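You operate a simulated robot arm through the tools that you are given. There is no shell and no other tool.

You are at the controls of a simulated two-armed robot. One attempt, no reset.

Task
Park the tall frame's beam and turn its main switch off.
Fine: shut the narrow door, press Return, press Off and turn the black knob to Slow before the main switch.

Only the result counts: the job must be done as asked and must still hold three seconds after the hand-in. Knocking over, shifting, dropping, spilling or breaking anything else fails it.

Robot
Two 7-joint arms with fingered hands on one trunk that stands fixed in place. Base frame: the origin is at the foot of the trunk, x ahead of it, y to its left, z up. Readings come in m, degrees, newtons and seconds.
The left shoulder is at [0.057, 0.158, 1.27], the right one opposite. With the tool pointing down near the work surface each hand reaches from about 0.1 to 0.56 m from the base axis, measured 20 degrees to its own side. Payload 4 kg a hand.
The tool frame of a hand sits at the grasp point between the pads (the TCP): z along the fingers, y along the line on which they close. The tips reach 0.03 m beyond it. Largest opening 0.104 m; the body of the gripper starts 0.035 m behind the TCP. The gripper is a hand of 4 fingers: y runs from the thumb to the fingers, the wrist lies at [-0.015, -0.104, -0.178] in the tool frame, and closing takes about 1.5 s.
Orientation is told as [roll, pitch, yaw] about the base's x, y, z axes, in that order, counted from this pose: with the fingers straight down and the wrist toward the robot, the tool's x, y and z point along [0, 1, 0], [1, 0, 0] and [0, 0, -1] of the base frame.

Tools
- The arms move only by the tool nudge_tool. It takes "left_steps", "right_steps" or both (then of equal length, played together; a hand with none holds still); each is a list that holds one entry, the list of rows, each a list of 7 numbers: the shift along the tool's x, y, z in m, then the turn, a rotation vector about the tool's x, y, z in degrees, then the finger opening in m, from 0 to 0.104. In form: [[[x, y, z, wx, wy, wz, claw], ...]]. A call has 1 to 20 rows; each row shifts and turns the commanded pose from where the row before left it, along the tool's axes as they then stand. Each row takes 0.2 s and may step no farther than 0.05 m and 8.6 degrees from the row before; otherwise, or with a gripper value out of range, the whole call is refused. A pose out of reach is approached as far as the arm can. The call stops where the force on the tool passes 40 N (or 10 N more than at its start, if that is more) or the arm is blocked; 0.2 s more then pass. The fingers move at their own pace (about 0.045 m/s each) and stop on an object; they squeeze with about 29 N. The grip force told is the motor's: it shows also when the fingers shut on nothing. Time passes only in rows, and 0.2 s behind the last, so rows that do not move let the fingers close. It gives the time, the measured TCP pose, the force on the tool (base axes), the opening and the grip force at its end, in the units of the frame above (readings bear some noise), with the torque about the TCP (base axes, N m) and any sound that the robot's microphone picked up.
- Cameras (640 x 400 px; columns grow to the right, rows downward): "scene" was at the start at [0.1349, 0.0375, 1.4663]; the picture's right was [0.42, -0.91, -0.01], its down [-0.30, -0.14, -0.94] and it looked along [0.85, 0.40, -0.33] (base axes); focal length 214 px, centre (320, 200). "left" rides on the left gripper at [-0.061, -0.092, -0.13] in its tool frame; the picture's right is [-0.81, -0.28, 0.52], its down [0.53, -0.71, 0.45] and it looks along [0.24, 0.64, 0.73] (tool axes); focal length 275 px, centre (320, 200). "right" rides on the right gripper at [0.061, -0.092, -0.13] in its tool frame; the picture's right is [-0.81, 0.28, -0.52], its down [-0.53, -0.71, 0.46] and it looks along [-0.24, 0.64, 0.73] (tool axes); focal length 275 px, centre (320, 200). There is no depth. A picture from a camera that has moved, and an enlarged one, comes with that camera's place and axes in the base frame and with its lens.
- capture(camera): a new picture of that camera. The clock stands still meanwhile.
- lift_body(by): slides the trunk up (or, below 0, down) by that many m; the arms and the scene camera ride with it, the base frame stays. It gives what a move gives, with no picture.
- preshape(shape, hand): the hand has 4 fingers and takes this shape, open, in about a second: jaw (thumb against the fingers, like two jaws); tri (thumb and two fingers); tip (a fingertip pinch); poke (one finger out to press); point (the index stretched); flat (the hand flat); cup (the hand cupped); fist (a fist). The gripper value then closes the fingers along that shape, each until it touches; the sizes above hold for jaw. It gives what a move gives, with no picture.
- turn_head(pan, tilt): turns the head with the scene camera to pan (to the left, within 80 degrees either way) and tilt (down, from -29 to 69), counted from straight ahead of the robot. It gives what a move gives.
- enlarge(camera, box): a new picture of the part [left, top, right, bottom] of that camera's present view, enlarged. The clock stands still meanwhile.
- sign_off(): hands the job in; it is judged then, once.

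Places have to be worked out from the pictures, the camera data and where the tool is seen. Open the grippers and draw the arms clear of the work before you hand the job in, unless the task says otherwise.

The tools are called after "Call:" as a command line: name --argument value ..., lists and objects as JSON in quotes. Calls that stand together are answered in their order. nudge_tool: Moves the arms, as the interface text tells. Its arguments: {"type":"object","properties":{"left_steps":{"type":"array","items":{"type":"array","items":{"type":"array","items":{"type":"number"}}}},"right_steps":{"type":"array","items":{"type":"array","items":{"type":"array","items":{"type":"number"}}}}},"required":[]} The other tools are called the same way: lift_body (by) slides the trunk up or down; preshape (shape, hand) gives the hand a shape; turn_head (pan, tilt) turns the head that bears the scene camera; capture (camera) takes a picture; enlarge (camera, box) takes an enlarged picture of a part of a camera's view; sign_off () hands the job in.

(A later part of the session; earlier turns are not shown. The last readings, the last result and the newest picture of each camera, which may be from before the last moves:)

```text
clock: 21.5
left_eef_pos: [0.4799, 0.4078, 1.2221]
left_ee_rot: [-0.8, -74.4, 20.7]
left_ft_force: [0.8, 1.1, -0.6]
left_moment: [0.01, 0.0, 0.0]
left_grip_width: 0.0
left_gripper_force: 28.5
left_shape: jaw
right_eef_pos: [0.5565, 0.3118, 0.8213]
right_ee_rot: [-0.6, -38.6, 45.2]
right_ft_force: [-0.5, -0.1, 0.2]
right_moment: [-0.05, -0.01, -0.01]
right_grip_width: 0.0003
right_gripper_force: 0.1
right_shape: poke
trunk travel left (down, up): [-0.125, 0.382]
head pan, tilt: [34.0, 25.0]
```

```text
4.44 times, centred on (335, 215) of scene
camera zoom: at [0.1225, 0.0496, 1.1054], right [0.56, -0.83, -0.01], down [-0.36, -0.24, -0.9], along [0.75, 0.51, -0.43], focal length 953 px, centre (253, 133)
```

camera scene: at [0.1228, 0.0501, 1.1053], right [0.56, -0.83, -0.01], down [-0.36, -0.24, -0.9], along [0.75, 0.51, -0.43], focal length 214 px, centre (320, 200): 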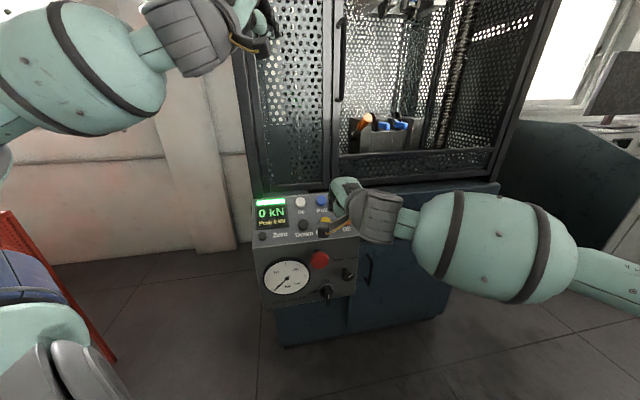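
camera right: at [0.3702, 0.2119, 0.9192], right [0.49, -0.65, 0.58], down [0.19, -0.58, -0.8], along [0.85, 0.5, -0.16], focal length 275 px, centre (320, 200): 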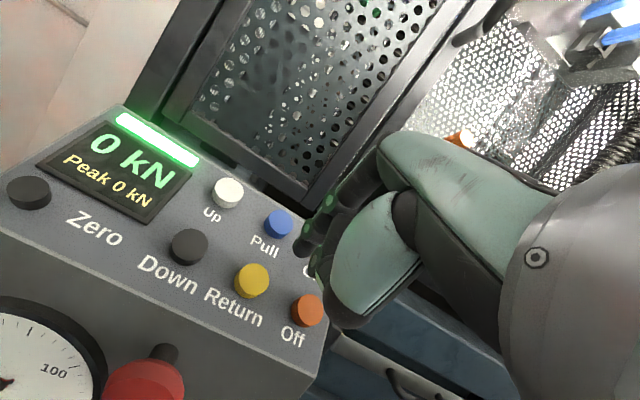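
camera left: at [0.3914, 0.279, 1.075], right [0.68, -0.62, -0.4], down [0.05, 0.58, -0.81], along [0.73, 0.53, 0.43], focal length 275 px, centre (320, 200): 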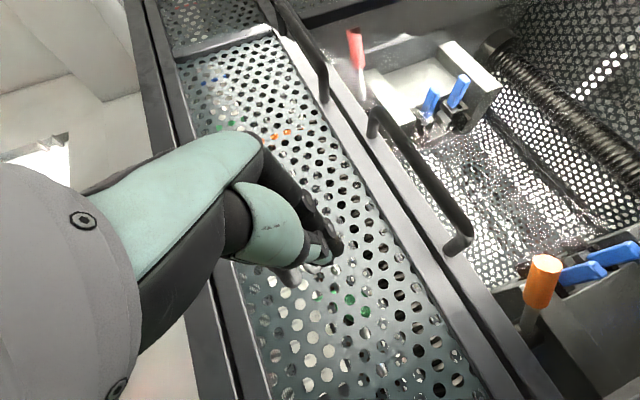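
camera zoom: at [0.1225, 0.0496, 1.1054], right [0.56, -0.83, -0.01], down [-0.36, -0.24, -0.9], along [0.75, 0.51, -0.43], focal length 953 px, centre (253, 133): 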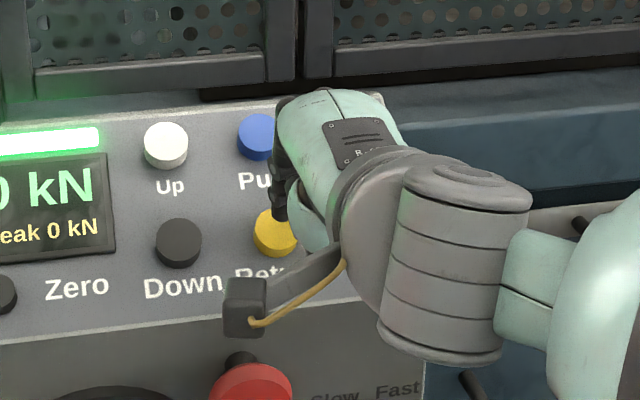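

Now the tip is about 17 mm off Return and nearly on its axis, with the curled fingers clear of Off. I'll advance to contact and press a few millimetres, watching the force.

Call:
nudge_tool --right_steps '[[[0.002, 0.0005, 0.012, 0, 0, 0, 0.104], [0, 0, 0.005, 0, 0, 0, 0.104], [0, 0, 0.004, 0, 0, 0, 0.104]]]'

Call:
enlarge --camera "right" --box '[200, 170, 400, 350]'

Call:
capture --camera "scene"

```text
clock: 22.3
left_eef_pos: [0.48, 0.409, 1.2226]
left_ee_rot: [-0.7, -74.4, 20.6]
left_ft_force: [0.2, 0.3, 0.0]
left_moment: [-0.01, 0.0, 0.0]
left_grip_width: 0.0
left_gripper_force: 28.6
left_shape: jaw
right_eef_pos: [0.5641, 0.322, 0.8059]
right_ee_rot: [-0.6, -38.4, 45.3]
right_ft_force: [0.0, -0.9, 0.0]
right_moment: [0.0, 0.01, -0.03]
right_grip_width: 0.0002
right_gripper_force: 0.1
right_shape: poke
trunk travel left (down, up): [-0.125, 0.382]
head pan, tilt: [34.0, 25.0]
```

```text
2.22 times, centred on (300, 260) of right
camera zoom: at [0.4126, 0.2562, 0.8525], right [0.49, -0.65, 0.58], down [0.19, -0.58, -0.8], along [0.85, 0.5, -0.16], focal length 612 px, centre (364, 67)
```

zoom: 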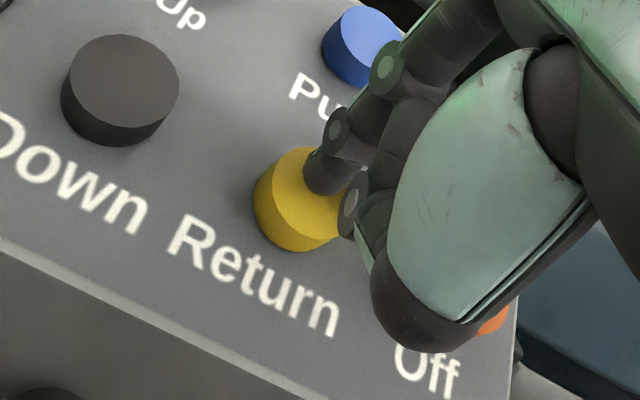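

```text
taken
camera scene: at [0.1225, 0.0496, 1.1054], right [0.56, -0.83, -0.01], down [-0.36, -0.24, -0.9], along [0.75, 0.51, -0.43], focal length 214 px, centre (320, 200)
```

scene: 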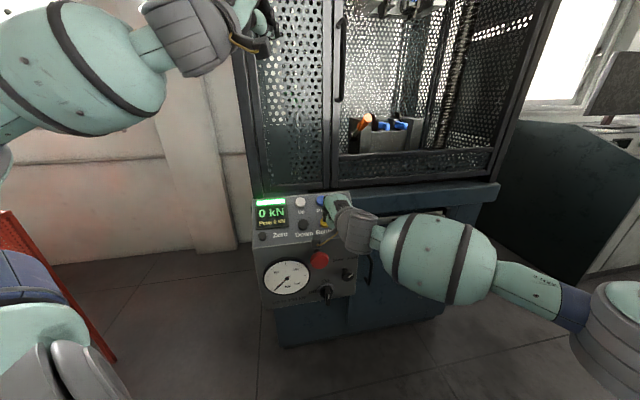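

No contact force yet; the tip is over the yellow cap. I'll press a bit further in small steps.

Call:
nudge_tool --right_steps '[[[0, 0, 0.004, 0, 0, 0, 0.104], [0, 0, 0.004, 0, 0, 0, 0.104]]]'

Call:
enlarge --camera "right" --box '[200, 170, 400, 350]'

Call:
capture --camera "left"

```text
clock: 22.9
left_eef_pos: [0.4784, 0.4077, 1.2225]
left_ee_rot: [-0.7, -74.4, 20.6]
left_ft_force: [0.8, 0.3, -0.4]
left_moment: [-0.01, 0.04, -0.04]
left_grip_width: 0.0
left_gripper_force: 28.6
left_shape: jaw
right_eef_pos: [0.5671, 0.3256, 0.8006]
right_ee_rot: [-0.4, -38.6, 45.2]
right_ft_force: [-1.5, -0.2, 2.2]
right_moment: [-0.02, -0.02, -0.02]
right_grip_width: 0.0
right_gripper_force: 0.0
right_shape: poke
trunk travel left (down, up): [-0.125, 0.382]
head pan, tilt: [34.0, 25.0]
heard: click
```

```text
2.22 times, centred on (300, 260) of right
camera zoom: at [0.4155, 0.2592, 0.8471], right [0.49, -0.65, 0.58], down [0.19, -0.57, -0.8], along [0.85, 0.5, -0.16], focal length 612 px, centre (364, 67)
```

zoom: 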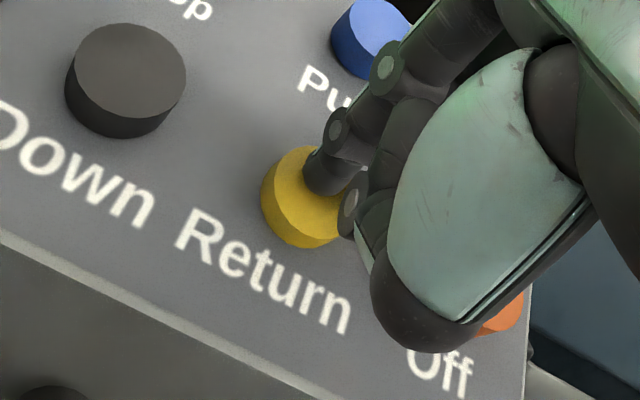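

```text
taken
camera left: at [0.3601, 0.2988, 1.1687], right [0.68, -0.62, -0.4], down [0.05, 0.58, -0.81], along [0.73, 0.53, 0.43], focal length 275 px, centre (320, 200)
```

left: 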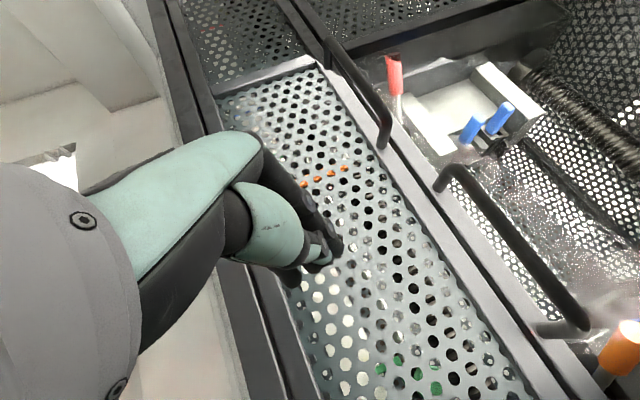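

A click was heard with about 2.7 N, so Return went down. I'll back off a little and watch the beam through the left camera.

Call:
nudge_tool --right_steps '[[[0, 0, -0.015, 0, 0, 0, 0.104], [0, 0, -0.02, 0, 0, 0, 0.104], [0, 0, -0.005, 0, 0, 0, 0.104]]]'

Call:
capture --camera "left"

Call:
capture --camera "right"

Call:
capture --camera "scene"

```text
clock: 23.7
left_eef_pos: [0.4802, 0.4083, 1.2217]
left_ee_rot: [-0.6, -74.4, 20.8]
left_ft_force: [0.1, 0.2, 0.3]
left_moment: [-0.02, -0.02, -0.03]
left_grip_width: 0.0
left_gripper_force: 28.9
left_shape: jaw
right_eef_pos: [0.5495, 0.308, 0.833]
right_ee_rot: [-0.5, -38.4, 45.2]
right_ft_force: [0.1, -0.1, -0.4]
right_moment: [-0.02, -0.01, 0.02]
right_grip_width: 0.0
right_gripper_force: 0.1
right_shape: poke
trunk travel left (down, up): [-0.125, 0.382]
head pan, tilt: [34.0, 25.0]
```

```text
taken
camera left: at [0.3605, 0.2992, 1.1684], right [0.68, -0.62, -0.4], down [0.05, 0.58, -0.81], along [0.73, 0.53, 0.43], focal length 275 px, centre (320, 200)
```

left: 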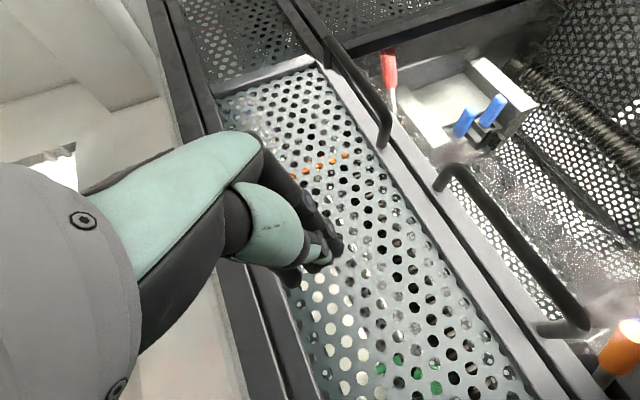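

```text
taken
camera right: at [0.3979, 0.2419, 0.8789], right [0.49, -0.65, 0.58], down [0.19, -0.58, -0.8], along [0.85, 0.5, -0.16], focal length 275 px, centre (320, 200)
```

right: 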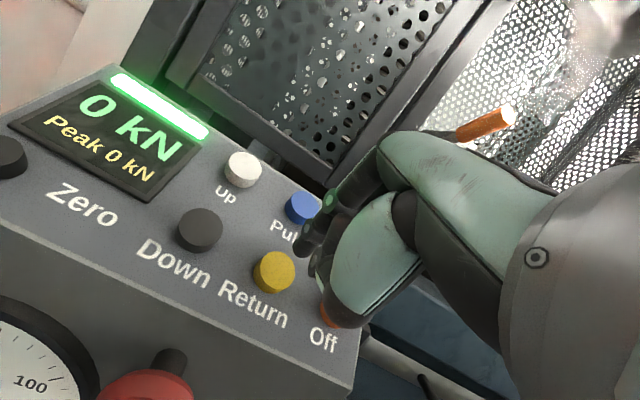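

```text
taken
camera scene: at [0.1225, 0.0495, 1.1054], right [0.56, -0.83, -0.01], down [-0.36, -0.24, -0.9], along [0.75, 0.51, -0.43], focal length 214 px, centre (320, 200)
```

scene: 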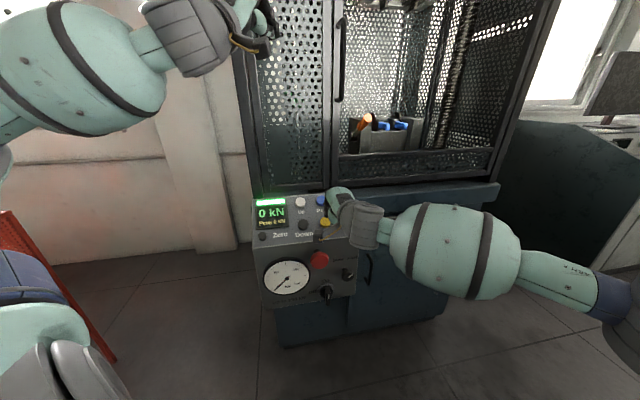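

The beam is rising by itself after release: the blue-levered grip has moved up in both views. I'll tilt the head up to watch it and wait until it stops.

Call:
turn_head --pan 34 --tilt 0

Call:
capture --camera "scene"

Call:
nudge_tool --right_steps '[[[0, 0, 0, 0, 0, 0, 0.104], [0, 0, 0, 0, 0, 0, 0.104], [0, 0, 0, 0, 0, 0, 0.104], [0, 0, 0, 0, 0, 0, 0.104], [0, 0, 0, 0, 0, 0, 0.104], [0, 0, 0, 0, 0, 0, 0.104], [0, 0, 0, 0, 0, 0, 0.104], [0, 0, 0, 0, 0, 0, 0.104], [0, 0, 0, 0, 0, 0, 0.104], [0, 0, 0, 0, 0, 0, 0.104]]]'

Call:
capture --camera "scene"

```text
clock: 24.6
left_eef_pos: [0.4797, 0.4078, 1.2221]
left_ee_rot: [-0.8, -74.4, 20.7]
left_ft_force: [-0.4, -0.7, 1.1]
left_moment: [-0.02, 0.02, -0.02]
left_grip_width: 0.0002
left_gripper_force: 29.3
left_shape: jaw
right_eef_pos: [0.5497, 0.308, 0.8328]
right_ee_rot: [-0.5, -38.5, 45.3]
right_ft_force: [-0.4, 0.3, 0.2]
right_moment: [0.01, 0.03, -0.05]
right_grip_width: 0.0
right_gripper_force: 0.1
right_shape: poke
trunk travel left (down, up): [-0.125, 0.382]
head pan, tilt: [34.0, 0.0]
```

```text
taken
camera scene: at [0.1212, 0.0483, 1.1458], right [0.56, -0.83, -0.01], down [-0.01, 0.0, -1.0], along [0.83, 0.56, -0.01], focal length 214 px, centre (320, 200)
```

scene: 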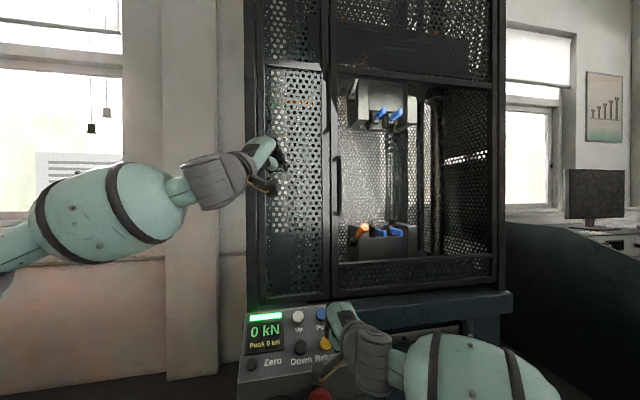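

```text
clock: 26.8
left_eef_pos: [0.4795, 0.4082, 1.2224]
left_ee_rot: [-0.6, -74.4, 20.7]
left_ft_force: [1.0, -0.2, 0.6]
left_moment: [-0.01, 0.01, -0.01]
left_grip_width: 0.0
left_gripper_force: 28.8
left_shape: jaw
right_eef_pos: [0.5504, 0.3076, 0.8319]
right_ee_rot: [-0.6, -38.6, 45.3]
right_ft_force: [-0.7, -0.2, -0.2]
right_moment: [-0.01, 0.0, 0.0]
right_grip_width: 0.0
right_gripper_force: 0.1
right_shape: poke
trunk travel left (down, up): [-0.125, 0.382]
head pan, tilt: [34.0, 0.0]
```

```text
taken
camera scene: at [0.1211, 0.0483, 1.1458], right [0.56, -0.83, -0.01], down [-0.01, 0.0, -1.0], along [0.83, 0.56, -0.01], focal length 214 px, centre (320, 200)
```

scene: 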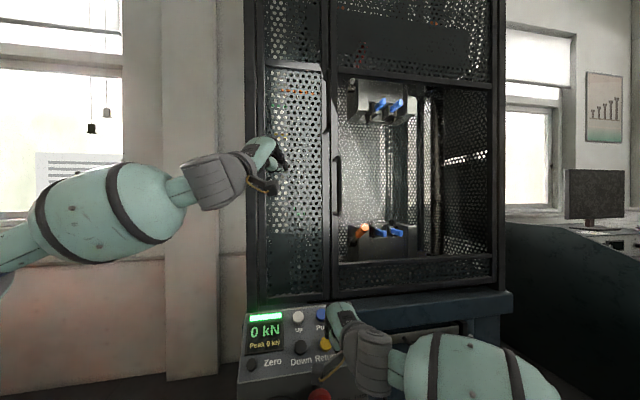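

The beam is still climbing at about 4 px/s. I'll keep waiting and compare.

Call:
nudge_tool --right_steps '[[[0, 0, 0, 0, 0, 0, 0.104], [0, 0, 0, 0, 0, 0, 0.104], [0, 0, 0, 0, 0, 0, 0.104], [0, 0, 0, 0, 0, 0, 0.104], [0, 0, 0, 0, 0, 0, 0.104], [0, 0, 0, 0, 0, 0, 0.104], [0, 0, 0, 0, 0, 0, 0.104], [0, 0, 0, 0, 0, 0, 0.104], [0, 0, 0, 0, 0, 0, 0.104], [0, 0, 0, 0, 0, 0, 0.104], [0, 0, 0, 0, 0, 0, 0.104], [0, 0, 0, 0, 0, 0, 0.104], [0, 0, 0, 0, 0, 0, 0.104], [0, 0, 0, 0, 0, 0, 0.104], [0, 0, 0, 0, 0, 0, 0.104], [0, 0, 0, 0, 0, 0, 0.104], [0, 0, 0, 0, 0, 0, 0.104], [0, 0, 0, 0, 0, 0, 0.104], [0, 0, 0, 0, 0, 0, 0.104], [0, 0, 0, 0, 0, 0, 0.104]]]'

Call:
enlarge --camera "scene" --box '[240, 0, 520, 200]'

Call:
nudge_tool --right_steps '[[[0, 0, 0, 0, 0, 0, 0.104], [0, 0, 0, 0, 0, 0, 0.104], [0, 0, 0, 0, 0, 0, 0.104], [0, 0, 0, 0, 0, 0, 0.104], [0, 0, 0, 0, 0, 0, 0.104], [0, 0, 0, 0, 0, 0, 0.104], [0, 0, 0, 0, 0, 0, 0.104], [0, 0, 0, 0, 0, 0, 0.104], [0, 0, 0, 0, 0, 0, 0.104], [0, 0, 0, 0, 0, 0, 0.104], [0, 0, 0, 0, 0, 0, 0.104], [0, 0, 0, 0, 0, 0, 0.104], [0, 0, 0, 0, 0, 0, 0.104], [0, 0, 0, 0, 0, 0, 0.104], [0, 0, 0, 0, 0, 0, 0.104]]]'

Call:
enlarge --camera "scene" --box '[240, 0, 520, 200]'

```text
clock: 31.0
left_eef_pos: [0.4803, 0.4081, 1.2232]
left_ee_rot: [-0.7, -74.4, 20.6]
left_ft_force: [-0.2, 0.2, 0.5]
left_moment: [0.0, -0.04, 0.02]
left_grip_width: 0.0
left_gripper_force: 28.6
left_shape: jaw
right_eef_pos: [0.5492, 0.3072, 0.8327]
right_ee_rot: [-0.6, -38.5, 45.3]
right_ft_force: [0.7, 0.1, 0.0]
right_moment: [-0.01, 0.02, -0.02]
right_grip_width: 0.0002
right_gripper_force: 0.0
right_shape: poke
trunk travel left (down, up): [-0.125, 0.382]
head pan, tilt: [34.0, 0.0]
```

```text
2.00 times, centred on (380, 100) of scene
camera zoom: at [0.1211, 0.0483, 1.1458], right [0.56, -0.83, -0.01], down [-0.01, 0.0, -1.0], along [0.83, 0.56, -0.01], focal length 429 px, centre (200, 400)
```

zoom: 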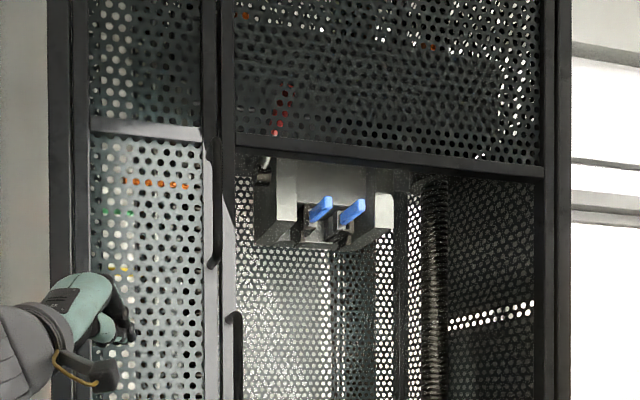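

```text
clock: 34.2
left_eef_pos: [0.4802, 0.408, 1.222]
left_ee_rot: [-0.7, -74.4, 20.6]
left_ft_force: [1.0, -1.0, -0.8]
left_moment: [0.0, 0.01, 0.01]
left_grip_width: 0.0
left_gripper_force: 30.1
left_shape: jaw
right_eef_pos: [0.5498, 0.3074, 0.833]
right_ee_rot: [-0.7, -38.5, 45.3]
right_ft_force: [-0.7, 0.5, 0.1]
right_moment: [-0.01, 0.03, 0.0]
right_grip_width: 0.0004
right_gripper_force: 0.0
right_shape: poke
trunk travel left (down, up): [-0.125, 0.382]
head pan, tilt: [34.0, 0.0]
```

```text
2.00 times, centred on (380, 100) of scene
camera zoom: at [0.1211, 0.0483, 1.1458], right [0.56, -0.83, -0.01], down [-0.01, 0.0, -1.0], along [0.83, 0.56, -0.01], focal length 429 px, centre (200, 400)
```

zoom: 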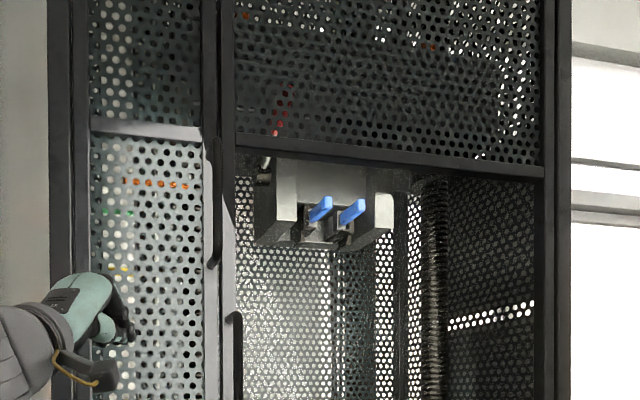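

The beam has stopped (identical pictures 3 s apart), so it is parked. Next is Off, 0.064 m to the right along the row, so I'll shift sideways along tool x and turn the head back down.

Call:
nudge_tool --right_steps '[[[-0.032, 0, 0, 0, 0, 0, 0.104], [-0.032, 0, 0, 0, 0, 0, 0.104]]]'

Call:
turn_head --pan 34 --tilt 25

Call:
enlarge --camera "right" --box '[200, 170, 400, 350]'

Call:
enlarge --camera "scene" --box '[240, 170, 400, 310]'

```text
clock: 34.8
left_eef_pos: [0.4802, 0.4073, 1.2216]
left_ee_rot: [-0.7, -74.5, 20.7]
left_ft_force: [-0.4, 0.7, -0.3]
left_moment: [-0.06, -0.01, 0.0]
left_grip_width: 0.0
left_gripper_force: 28.6
left_shape: jaw
right_eef_pos: [0.596, 0.2608, 0.8334]
right_ee_rot: [-0.5, -38.5, 45.4]
right_ft_force: [0.8, 0.0, 0.9]
right_moment: [0.0, 0.01, -0.04]
right_grip_width: 0.0
right_gripper_force: 0.0
right_shape: poke
trunk travel left (down, up): [-0.125, 0.382]
head pan, tilt: [34.0, 0.0]
```

```text
clock: 35.7
left_eef_pos: [0.4797, 0.4087, 1.2227]
left_ee_rot: [-0.7, -74.4, 20.8]
left_ft_force: [0.3, 0.2, 0.0]
left_moment: [-0.01, 0.01, 0.01]
left_grip_width: 0.0003
left_gripper_force: 28.8
left_shape: jaw
right_eef_pos: [0.5967, 0.2614, 0.8337]
right_ee_rot: [-0.6, -38.6, 45.3]
right_ft_force: [0.6, 0.5, -0.5]
right_moment: [0.01, 0.0, -0.02]
right_grip_width: 0.0001
right_gripper_force: 0.0
right_shape: poke
trunk travel left (down, up): [-0.125, 0.382]
head pan, tilt: [34.0, 25.0]
```

```text
2.22 times, centred on (300, 260) of right
camera zoom: at [0.4433, 0.1963, 0.8794], right [0.49, -0.65, 0.58], down [0.19, -0.58, -0.8], along [0.85, 0.5, -0.16], focal length 612 px, centre (364, 67)
```

zoom: 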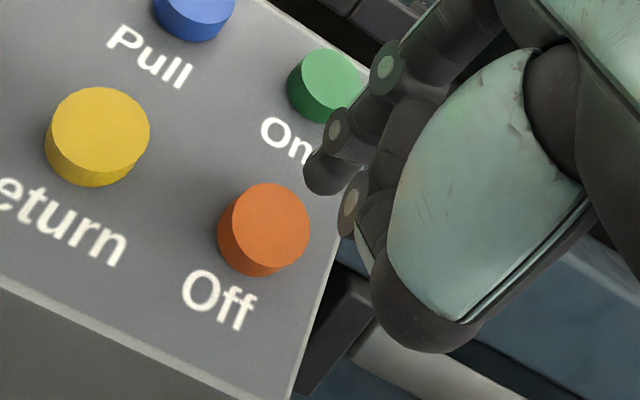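

```text
2.86 times, centred on (320, 240) of scene
camera zoom: at [0.1224, 0.0495, 1.1055], right [0.56, -0.83, -0.01], down [-0.36, -0.24, -0.9], along [0.75, 0.51, -0.43], focal length 613 px, centre (320, 86)
```

zoom: 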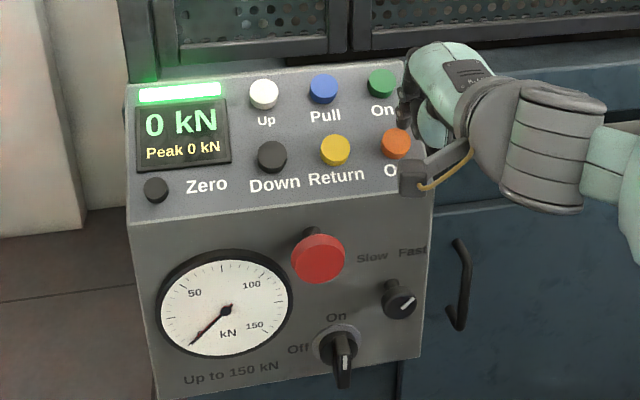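

Off's cap centre lies about 3 mm right and 3 mm down compared with Return at the same standoff. I'll correct by x -0.004, y -0.0015 and press along tool z.

Call:
nudge_tool --right_steps '[[[-0.004, -0.0015, 0.02, 0, 0, 0, 0.104], [0, 0, 0.012, 0, 0, 0, 0.104], [0, 0, 0.004, 0, 0, 0, 0.104], [0, 0, 0.004, 0, 0, 0, 0.104]]]'

Call:
enlarge --camera "right" --box '[200, 170, 400, 350]'

```text
clock: 36.7
left_eef_pos: [0.4792, 0.4088, 1.2219]
left_ee_rot: [-0.6, -74.3, 20.7]
left_ft_force: [-0.3, -0.7, -0.8]
left_moment: [0.02, -0.01, 0.0]
left_grip_width: 0.0001
left_gripper_force: 28.6
left_shape: jaw
right_eef_pos: [0.6146, 0.2763, 0.8012]
right_ee_rot: [-0.6, -38.7, 45.3]
right_ft_force: [1.4, -1.3, 1.6]
right_moment: [-0.01, -0.04, -0.03]
right_grip_width: 0.0001
right_gripper_force: 0.1
right_shape: poke
trunk travel left (down, up): [-0.125, 0.382]
head pan, tilt: [34.0, 25.0]
heard: click
```

```text
2.22 times, centred on (300, 260) of right
camera zoom: at [0.4628, 0.2097, 0.8472], right [0.49, -0.65, 0.58], down [0.19, -0.57, -0.8], along [0.85, 0.5, -0.16], focal length 612 px, centre (364, 67)
```

zoom: 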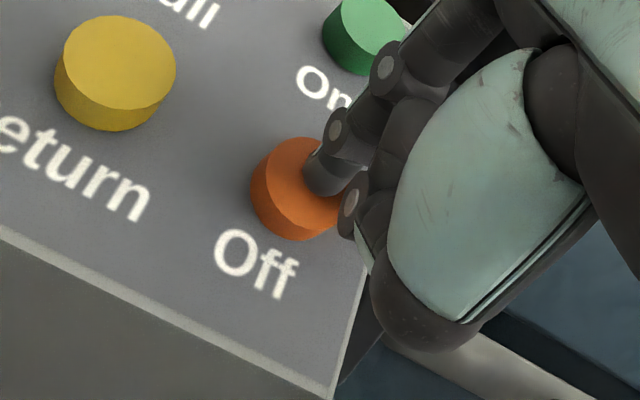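

Another click was heard with the finger on Off. I'll back off and check the display and lamp.

Call:
nudge_tool --right_steps '[[[0, 0, -0.015, 0, 0, 0, 0.104], [0, 0, -0.03, 0, 0, 0, 0.104], [-0.01, 0, -0.045, 0, 0, 0, 0.104], [-0.01, 0, -0.045, 0, 0, 0, 0.104]]]'

Call:
capture --camera "right"

Call:
enlarge --camera "scene" --box '[240, 170, 400, 310]'

```text
clock: 37.7
left_eef_pos: [0.4792, 0.4078, 1.2228]
left_ee_rot: [-0.6, -74.5, 20.7]
left_ft_force: [-0.6, -0.7, -0.9]
left_moment: [0.01, 0.01, 0.01]
left_grip_width: 0.0
left_gripper_force: 29.1
left_shape: jaw
right_eef_pos: [0.5661, 0.2043, 0.9036]
right_ee_rot: [-0.4, -38.5, 45.3]
right_ft_force: [-0.2, 0.2, -0.2]
right_moment: [0.0, -0.01, -0.05]
right_grip_width: 0.0
right_gripper_force: 0.1
right_shape: poke
trunk travel left (down, up): [-0.125, 0.382]
head pan, tilt: [34.0, 25.0]
```

```text
taken
camera right: at [0.4148, 0.1381, 0.9504], right [0.49, -0.65, 0.58], down [0.19, -0.57, -0.8], along [0.85, 0.5, -0.16], focal length 275 px, centre (320, 200)
```

right: 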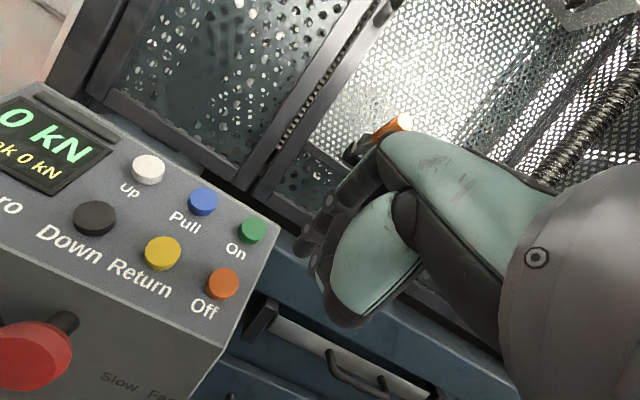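

```text
2.86 times, centred on (320, 240) of scene
camera zoom: at [0.1217, 0.0489, 1.1056], right [0.56, -0.83, -0.01], down [-0.36, -0.24, -0.9], along [0.75, 0.51, -0.43], focal length 613 px, centre (320, 86)
```

zoom: 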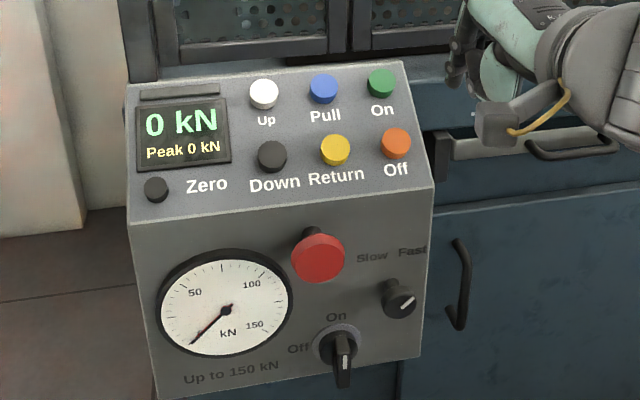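

The green lamp is out, so the drive is off; the beam is parked and the door shut. For the knob on the front face I'll back the right hand away, shape it for a fingertip pinch, and lower the trunk a bit more.

Call:
nudge_tool --right_steps '[[[0, -0.0313, -0.0249, 0, 0, 0, 0.104], [0, -0.0313, -0.0249, 0, 0, 0, 0.104], [0, -0.0156, -0.0125, 0, 0, 0, 0.104]]]'

Call:
preshape --hand "right" --shape "tip"

Call:
lift_body --by -0.1

Call:
nudge_tool --right_steps '[[[0, 0, 0, -8.58, 0, 0, 0.104], [0, 0, 0, -8.58, 0, 0, 0.104], [0, 0, 0, -8.58, 0, 0, 0.104], [0, 0, 0, -8.58, 0, 0, 0.104], [0, 0, 0, -8.58, 0, 0, 0.104], [0, 0, 0, -8.58, 0, 0, 0.104]]]'

Call:
capture --camera "right"

Call:
capture --camera "scene"

```text
clock: 38.5
left_eef_pos: [0.4795, 0.4072, 1.2219]
left_ee_rot: [-0.6, -74.4, 20.6]
left_ft_force: [-0.2, -0.2, 0.2]
left_moment: [-0.02, -0.01, -0.02]
left_grip_width: 0.0
left_gripper_force: 28.8
left_shape: jaw
right_eef_pos: [0.4955, 0.132, 0.9042]
right_ee_rot: [-0.5, -38.5, 45.2]
right_ft_force: [0.4, -0.8, 0.0]
right_moment: [0.02, 0.02, -0.01]
right_grip_width: 0.0001
right_gripper_force: 0.1
right_shape: poke
trunk travel left (down, up): [-0.125, 0.382]
head pan, tilt: [34.0, 25.0]
```

```text
clock: 39.4
left_eef_pos: [0.4807, 0.4086, 1.2238]
left_ee_rot: [-0.7, -74.5, 20.6]
left_ft_force: [0.7, 0.2, -0.1]
left_moment: [-0.02, -0.03, 0.0]
left_grip_width: 0.0002
left_gripper_force: 28.8
left_shape: jaw
right_eef_pos: [0.4957, 0.1332, 0.9042]
right_ee_rot: [-0.5, -38.6, 45.3]
right_ft_force: [0.7, 0.0, 0.1]
right_moment: [-0.01, -0.02, -0.01]
right_grip_width: 0.1036
right_gripper_force: 0.0
right_shape: tip
trunk travel left (down, up): [-0.125, 0.382]
head pan, tilt: [34.0, 25.0]
```

```text
clock: 40.7
left_eef_pos: [0.4787, 0.4073, 1.1216]
left_ee_rot: [-0.8, -74.4, 20.8]
left_ft_force: [-0.3, -0.3, -0.1]
left_moment: [-0.03, 0.04, -0.01]
left_grip_width: 0.0
left_gripper_force: 29.5
left_shape: jaw
right_eef_pos: [0.496, 0.1338, 0.8041]
right_ee_rot: [-0.6, -38.4, 45.4]
right_ft_force: [0.1, -0.8, 0.2]
right_moment: [0.01, -0.02, 0.02]
right_grip_width: 0.104
right_gripper_force: 0.1
right_shape: tip
trunk travel left (down, up): [-0.025, 0.482]
head pan, tilt: [34.0, 25.0]
```

```text
clock: 42.1
left_eef_pos: [0.479, 0.4091, 1.1226]
left_ee_rot: [-0.7, -74.3, 20.9]
left_ft_force: [-0.8, 0.2, 1.2]
left_moment: [0.02, -0.03, 0.01]
left_grip_width: 0.0001
left_gripper_force: 28.9
left_shape: jaw
right_eef_pos: [0.4954, 0.1332, 0.8027]
right_ee_rot: [-0.6, -47.2, 45.3]
right_ft_force: [1.1, -0.4, -1.0]
right_moment: [0.03, 0.02, 0.03]
right_grip_width: 0.1043
right_gripper_force: 0.1
right_shape: tip
right hand out of reach, approached as far as the arm can: row 2, 3, 4, 5, 6
trunk travel left (down, up): [-0.025, 0.482]
head pan, tilt: [34.0, 25.0]
```

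```text
taken
camera right: at [0.3398, 0.0638, 0.8258], right [0.43, -0.71, 0.56], down [0.27, -0.49, -0.83], along [0.86, 0.51, -0.02], focal length 275 px, centre (320, 200)
```

right: 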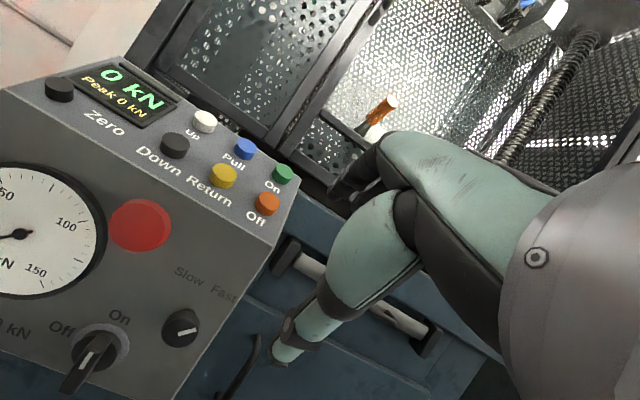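

```text
taken
camera scene: at [0.1209, 0.0495, 1.0052], right [0.56, -0.83, -0.01], down [-0.36, -0.24, -0.9], along [0.75, 0.51, -0.43], focal length 214 px, centre (320, 200)
```

scene: 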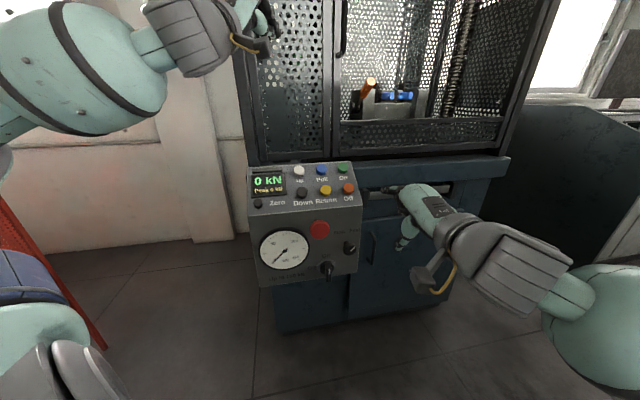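

Pitching the right hand stalls at about 47° down here because of the wrist limit, so a straight-on palm-down approach is out. I'll try rolling the hand a quarter turn so the pinch closes horizontally, and see how far it goes.

Call:
nudge_tool --right_steps '[[[0, 0, 0, 0, 0, 8.2, 0.104], [0, 0, 0, 0, 0, 8.2, 0.104], [0, 0, 0, 0, 0, 8.2, 0.104], [0, 0, 0, 0, 0, 8.2, 0.104], [0, 0, 0, 0, 0, 8.2, 0.104], [0, 0, 0, 0, 0, 8.2, 0.104], [0, 0, 0, 0, 0, 8.2, 0.104], [0, 0, 0, 0, 0, 8.2, 0.104], [0, 0, 0, 0, 0, 8.2, 0.104], [0, 0, 0, 0, 0, 8.2, 0.104], [0, 0, 0, 0, 0, 8.0, 0.104]]]'

Call:
capture --camera "right"

Call:
capture --camera "scene"

```text
clock: 44.5
left_eef_pos: [0.4792, 0.4091, 1.1212]
left_ee_rot: [-0.8, -74.4, 20.7]
left_ft_force: [-0.1, 0.0, 0.2]
left_moment: [0.0, 0.0, -0.03]
left_grip_width: 0.0002
left_gripper_force: 28.6
left_shape: jaw
right_eef_pos: [0.5615, 0.0128, 0.7921]
right_ee_rot: [46.4, -8.2, -37.8]
right_ft_force: [-0.7, 0.2, 0.0]
right_moment: [-0.03, -0.01, -0.02]
right_grip_width: 0.1038
right_gripper_force: 0.1
right_shape: tip
right hand out of reach, approached as far as the arm can: row 1, 2, 3, 4, 5
trunk travel left (down, up): [-0.025, 0.482]
head pan, tilt: [34.0, 25.0]
```

```text
taken
camera right: at [0.4428, 0.0377, 0.9125], right [-0.33, -0.93, -0.19], down [-0.5, 0.34, -0.79], along [0.8, -0.17, -0.58], focal length 275 px, centre (320, 200)
```

right: 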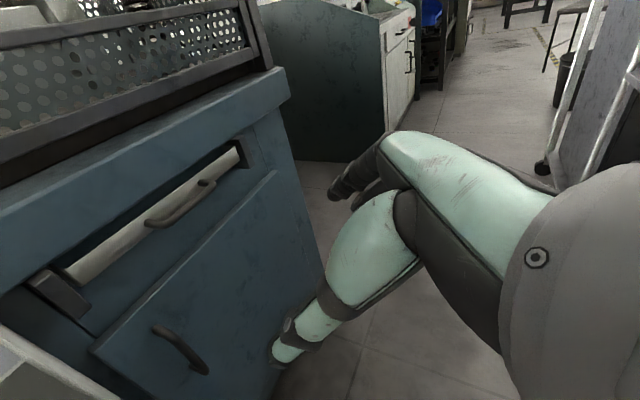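

```text
taken
camera scene: at [0.121, 0.0496, 1.0052], right [0.56, -0.83, -0.01], down [-0.36, -0.24, -0.9], along [0.75, 0.51, -0.43], focal length 214 px, centre (320, 200)
```

scene: 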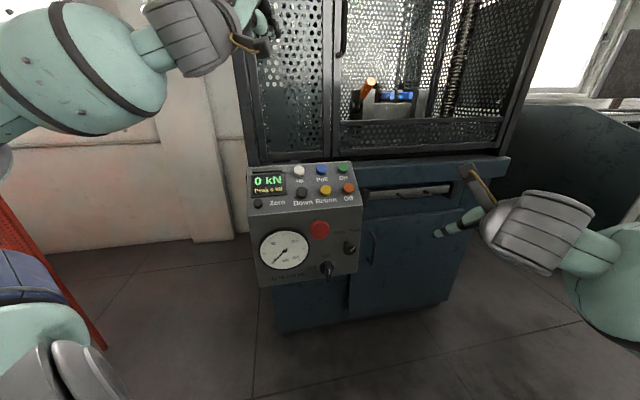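

The roll worked: tool y is now about [0.78, -0.61, 0.14] (to the console's right), with tool z still heading into the console 43° downward, and the TCP drifted to [0.562, 0.013, 0.792]. I'll look closely at the knob and the main switch from the scene camera.

Call:
enlarge --camera "scene" --box '[300, 210, 380, 290]'

Call:
enlarge --camera "scene" --box '[240, 160, 380, 290]'

```text
5.00 times, centred on (340, 250) of scene
camera zoom: at [0.121, 0.0496, 1.0052], right [0.56, -0.83, -0.01], down [-0.36, -0.24, -0.9], along [0.75, 0.51, -0.43], focal length 1072 px, centre (220, -50)
```

zoom: 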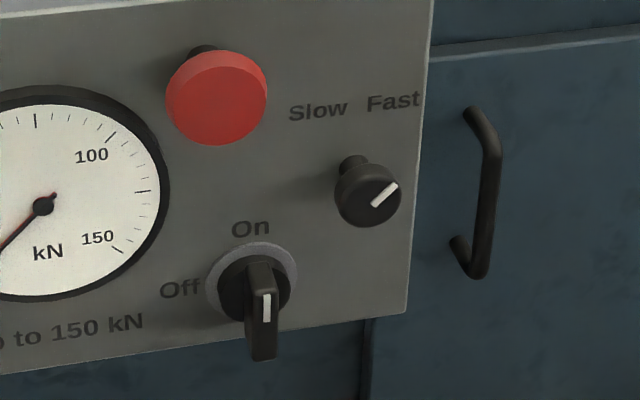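

```text
3.08 times, centred on (310, 225) of scene
camera zoom: at [0.121, 0.0496, 1.0052], right [0.56, -0.83, -0.01], down [-0.36, -0.24, -0.9], along [0.75, 0.51, -0.43], focal length 660 px, centre (351, 123)
```

zoom: 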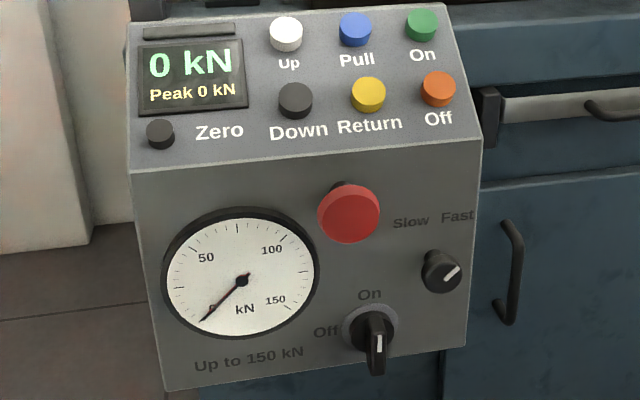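

The knob is a round black cap about 35 mm across with its pointer on Fast, and the main switch has a vertical bar at On. I'll bring the right hand in front of the knob in this rolled orientation with a narrower opening and check that it is reachable.

Call:
nudge_tool --right_steps '[[[0.0052, -0.0281, 0.0228, 0, 0, 0, 0.08], [0.0052, -0.0281, 0.0228, 0, 0, 0, 0.08], [0.0052, -0.0281, 0.0228, 0, 0, 0, 0.08], [0.0052, -0.0281, 0.0228, 0, 0, 0, 0.08], [0.0052, -0.0281, 0.0228, 0, 0, 0, 0.08]]]'

Call:
capture --camera "right"

Call:
capture --camera "scene"

```text
clock: 45.7
left_eef_pos: [0.4797, 0.4079, 1.1221]
left_ee_rot: [-0.8, -74.4, 21.0]
left_ft_force: [0.3, -0.5, 0.4]
left_moment: [0.03, -0.01, -0.01]
left_grip_width: 0.0003
left_gripper_force: 28.8
left_shape: jaw
right_eef_pos: [0.5192, 0.1721, 0.7128]
right_ee_rot: [46.4, -8.3, -37.6]
right_ft_force: [0.3, -0.2, -0.5]
right_moment: [0.03, 0.04, -0.02]
right_grip_width: 0.0802
right_gripper_force: 0.0
right_shape: tip
trunk travel left (down, up): [-0.025, 0.482]
head pan, tilt: [34.0, 25.0]
```

```text
taken
camera right: at [0.3999, 0.1974, 0.8348], right [-0.33, -0.93, -0.19], down [-0.5, 0.34, -0.8], along [0.8, -0.17, -0.58], focal length 275 px, centre (320, 200)
```

right: 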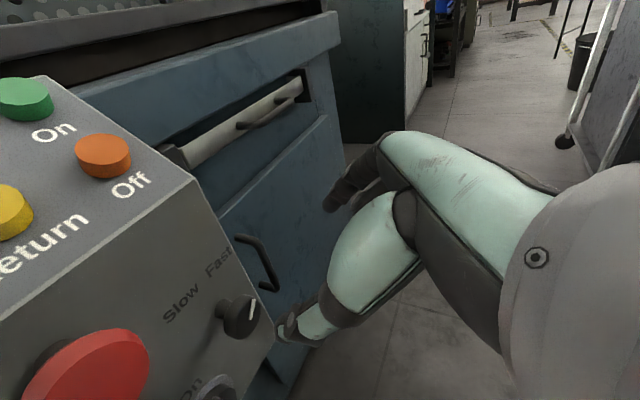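

```text
taken
camera scene: at [0.1209, 0.0499, 1.0052], right [0.56, -0.83, -0.01], down [-0.36, -0.24, -0.9], along [0.75, 0.51, -0.43], focal length 214 px, centre (320, 200)
```

scene: 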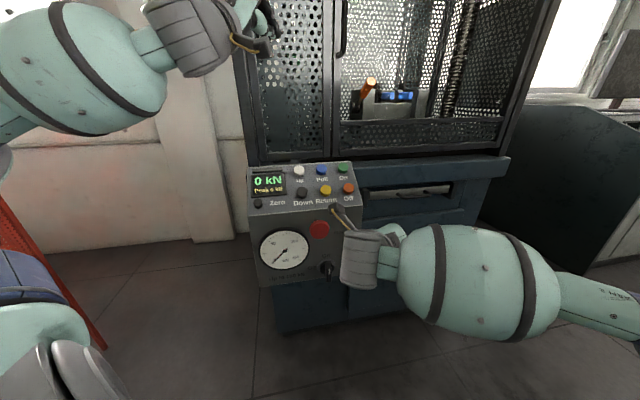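

The pose is reachable without warnings. I'll enlarge the right view to measure the knob face relative to the fingers.

Call:
enlarge --camera "right" --box '[140, 230, 360, 400]'

Call:
enlarge --camera "scene" --box '[300, 190, 420, 300]'

```text
2.35 times, centred on (250, 315) of right
camera zoom: at [0.3999, 0.1974, 0.8348], right [-0.33, -0.93, -0.19], down [-0.5, 0.34, -0.8], along [0.8, -0.17, -0.58], focal length 648 px, centre (485, -71)
```

zoom: 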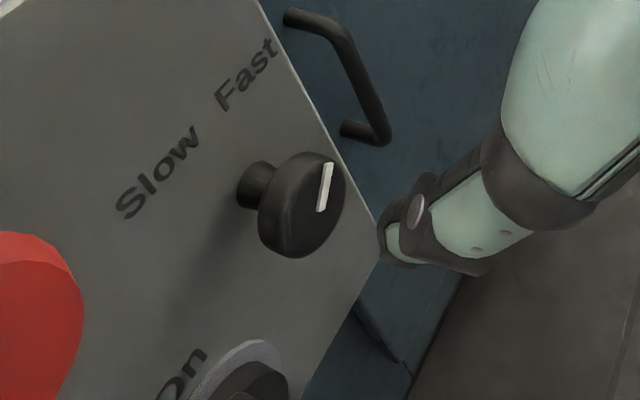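

```text
3.64 times, centred on (360, 245) of scene
camera zoom: at [0.1209, 0.0499, 1.0052], right [0.56, -0.83, -0.01], down [-0.36, -0.24, -0.9], along [0.75, 0.51, -0.43], focal length 780 px, centre (174, 36)
```

zoom: 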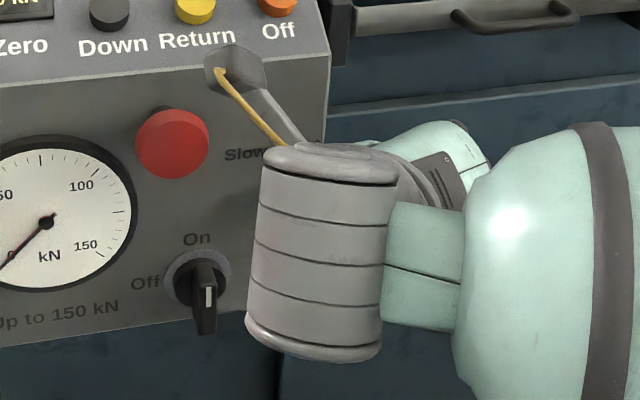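

The ray through the cap gives the knob centre at [0.562, 0.255, 0.629], matching the earlier estimate. The pointer is about 48° right of vertical, so it needs about 90° counter-clockwise; I'll turn the hand clockwise about the knob axis by 45° in free space to get room to turn back.

Call:
nudge_tool --right_steps '[[[0, 0, 0, 5.04, 0.93, 5.48, 0.08], [0, 0, 0, 5.04, 0.93, 5.48, 0.08], [0, 0, 0, 5.04, 0.93, 5.48, 0.08], [0, 0, 0, 5.04, 0.93, 5.48, 0.08], [0, 0, 0, 5.04, 0.93, 5.48, 0.08], [0, 0, 0, 5.04, 0.93, 5.48, 0.08]]]'

Call:
capture --camera "right"

Call:
capture --camera "scene"

```text
clock: 47.1
left_eef_pos: [0.4796, 0.4095, 1.1226]
left_ee_rot: [-0.6, -74.4, 20.7]
left_ft_force: [-0.1, 0.1, -0.3]
left_moment: [-0.01, 0.02, -0.02]
left_grip_width: 0.0001
left_gripper_force: 28.9
left_shape: jaw
right_eef_pos: [0.5181, 0.1721, 0.7124]
right_ee_rot: [52.8, 36.4, -35.9]
right_ft_force: [0.2, 0.5, 0.2]
right_moment: [0.05, 0.03, -0.04]
right_grip_width: 0.0801
right_gripper_force: 0.1
right_shape: tip
trunk travel left (down, up): [-0.025, 0.482]
head pan, tilt: [34.0, 25.0]
```

```text
taken
camera right: at [0.4818, 0.1158, 0.8708], right [-0.51, -0.74, -0.43], down [-0.78, 0.61, -0.14], along [0.37, 0.26, -0.89], focal length 275 px, centre (320, 200)
```

right: 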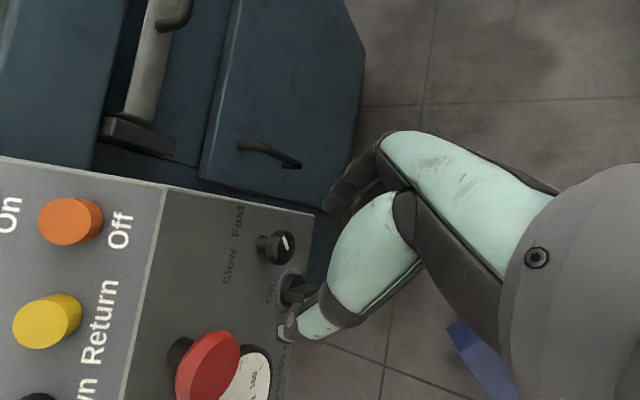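

```text
taken
camera scene: at [0.1212, 0.0493, 1.0052], right [0.56, -0.83, -0.01], down [-0.36, -0.24, -0.9], along [0.75, 0.51, -0.43], focal length 214 px, centre (320, 200)
```

scene: 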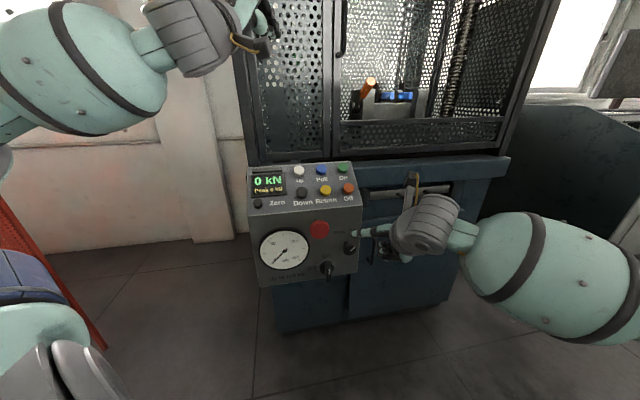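

The clockwise pre-turn is reachable. In this pose tool z points 43° off the console normal (left-down) and the pinch axis is lateral, so I'll move to about 3 cm short of the knob and check alignment.

Call:
nudge_tool --right_steps '[[[-0.0022, 0.0097, 0.0205, 0, 0, 0, 0.08], [-0.0022, 0.0097, 0.0205, 0, 0, 0, 0.08], [-0.0022, 0.0097, 0.0205, 0, 0, 0, 0.08], [-0.0022, 0.0097, 0.0205, 0, 0, 0, 0.08]]]'

Call:
enlarge --camera "right" --box '[180, 150, 400, 370]'

Call:
enlarge --camera "scene" --box '[300, 190, 420, 300]'

```text
clock: 48.1
left_eef_pos: [0.4798, 0.4094, 1.1228]
left_ee_rot: [-0.7, -74.4, 20.8]
left_ft_force: [0.0, 0.6, -0.9]
left_moment: [-0.01, -0.04, 0.03]
left_grip_width: 0.0
left_gripper_force: 29.0
left_shape: jaw
right_eef_pos: [0.5525, 0.2217, 0.644]
right_ee_rot: [52.7, 36.3, -35.9]
right_ft_force: [0.5, 0.1, -0.3]
right_moment: [0.01, 0.03, -0.03]
right_grip_width: 0.0801
right_gripper_force: 0.1
right_shape: tip
trunk travel left (down, up): [-0.025, 0.482]
head pan, tilt: [34.0, 25.0]
```

```text
1.82 times, centred on (290, 260) of right
camera zoom: at [0.5143, 0.1653, 0.8018], right [-0.51, -0.75, -0.43], down [-0.78, 0.61, -0.14], along [0.37, 0.26, -0.89], focal length 500 px, centre (374, 91)
```

zoom: 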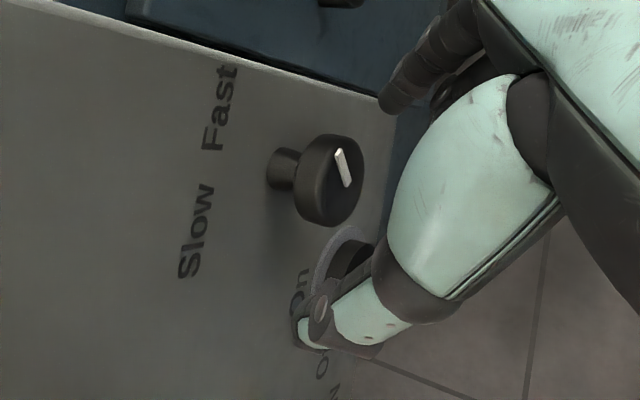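

```text
3.64 times, centred on (360, 245) of scene
camera zoom: at [0.1211, 0.0496, 1.0052], right [0.56, -0.83, -0.01], down [-0.36, -0.24, -0.9], along [0.75, 0.51, -0.43], focal length 780 px, centre (174, 36)
```

zoom: 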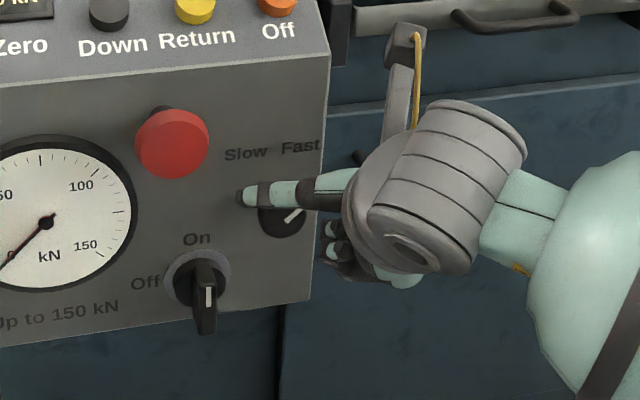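

The thumb is left of the knob and the fingers are at its lower right, as planned. Close-range rays put the cap centre near [0.570, 0.257, 0.620], so I need about +0.008 along tool y and +0.04 along tool z; I'll go most of the way.

Call:
nudge_tool --right_steps '[[[0.001, 0.0045, 0.014, 0, 0, 0, 0.08], [0.001, 0.0045, 0.014, 0, 0, 0, 0.08]]]'

Call:
enlarge --camera "right" --box '[220, 150, 400, 330]'

Call:
enlarge --camera "scene" --box '[310, 200, 400, 280]'

```text
clock: 48.7
left_eef_pos: [0.48, 0.4078, 1.1224]
left_ee_rot: [-0.8, -74.4, 20.9]
left_ft_force: [0.7, 0.0, 0.0]
left_moment: [0.03, 0.0, 0.01]
left_grip_width: 0.0
left_gripper_force: 28.9
left_shape: jaw
right_eef_pos: [0.5644, 0.2426, 0.6245]
right_ee_rot: [52.8, 36.2, -35.9]
right_ft_force: [-0.3, -0.5, -0.2]
right_moment: [0.02, -0.03, 0.04]
right_grip_width: 0.08
right_gripper_force: 0.1
right_shape: tip
trunk travel left (down, up): [-0.025, 0.482]
head pan, tilt: [34.0, 25.0]
```

```text
2.22 times, centred on (310, 240) of right
camera zoom: at [0.5269, 0.1867, 0.7837], right [-0.51, -0.75, -0.43], down [-0.78, 0.61, -0.14], along [0.37, 0.26, -0.89], focal length 612 px, centre (342, 111)
```

zoom: 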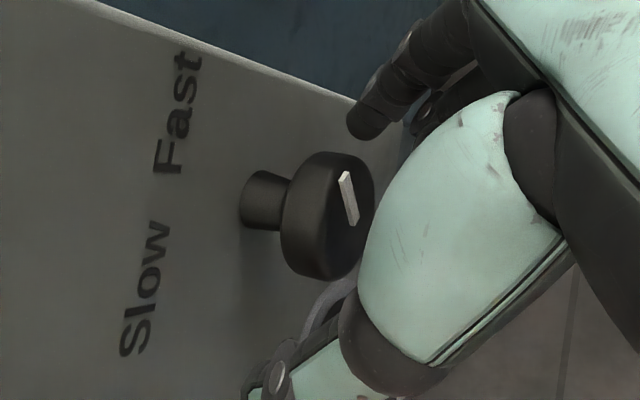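

```text
5.00 times, centred on (355, 240) of scene
camera zoom: at [0.121, 0.0496, 1.0052], right [0.56, -0.83, -0.01], down [-0.36, -0.24, -0.9], along [0.75, 0.51, -0.43], focal length 1072 px, centre (145, 0)
```

zoom: 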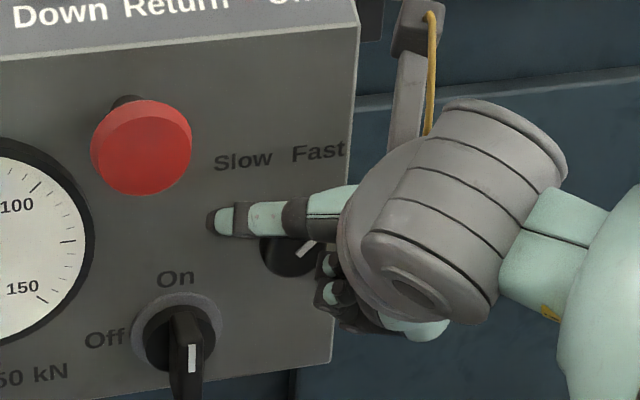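

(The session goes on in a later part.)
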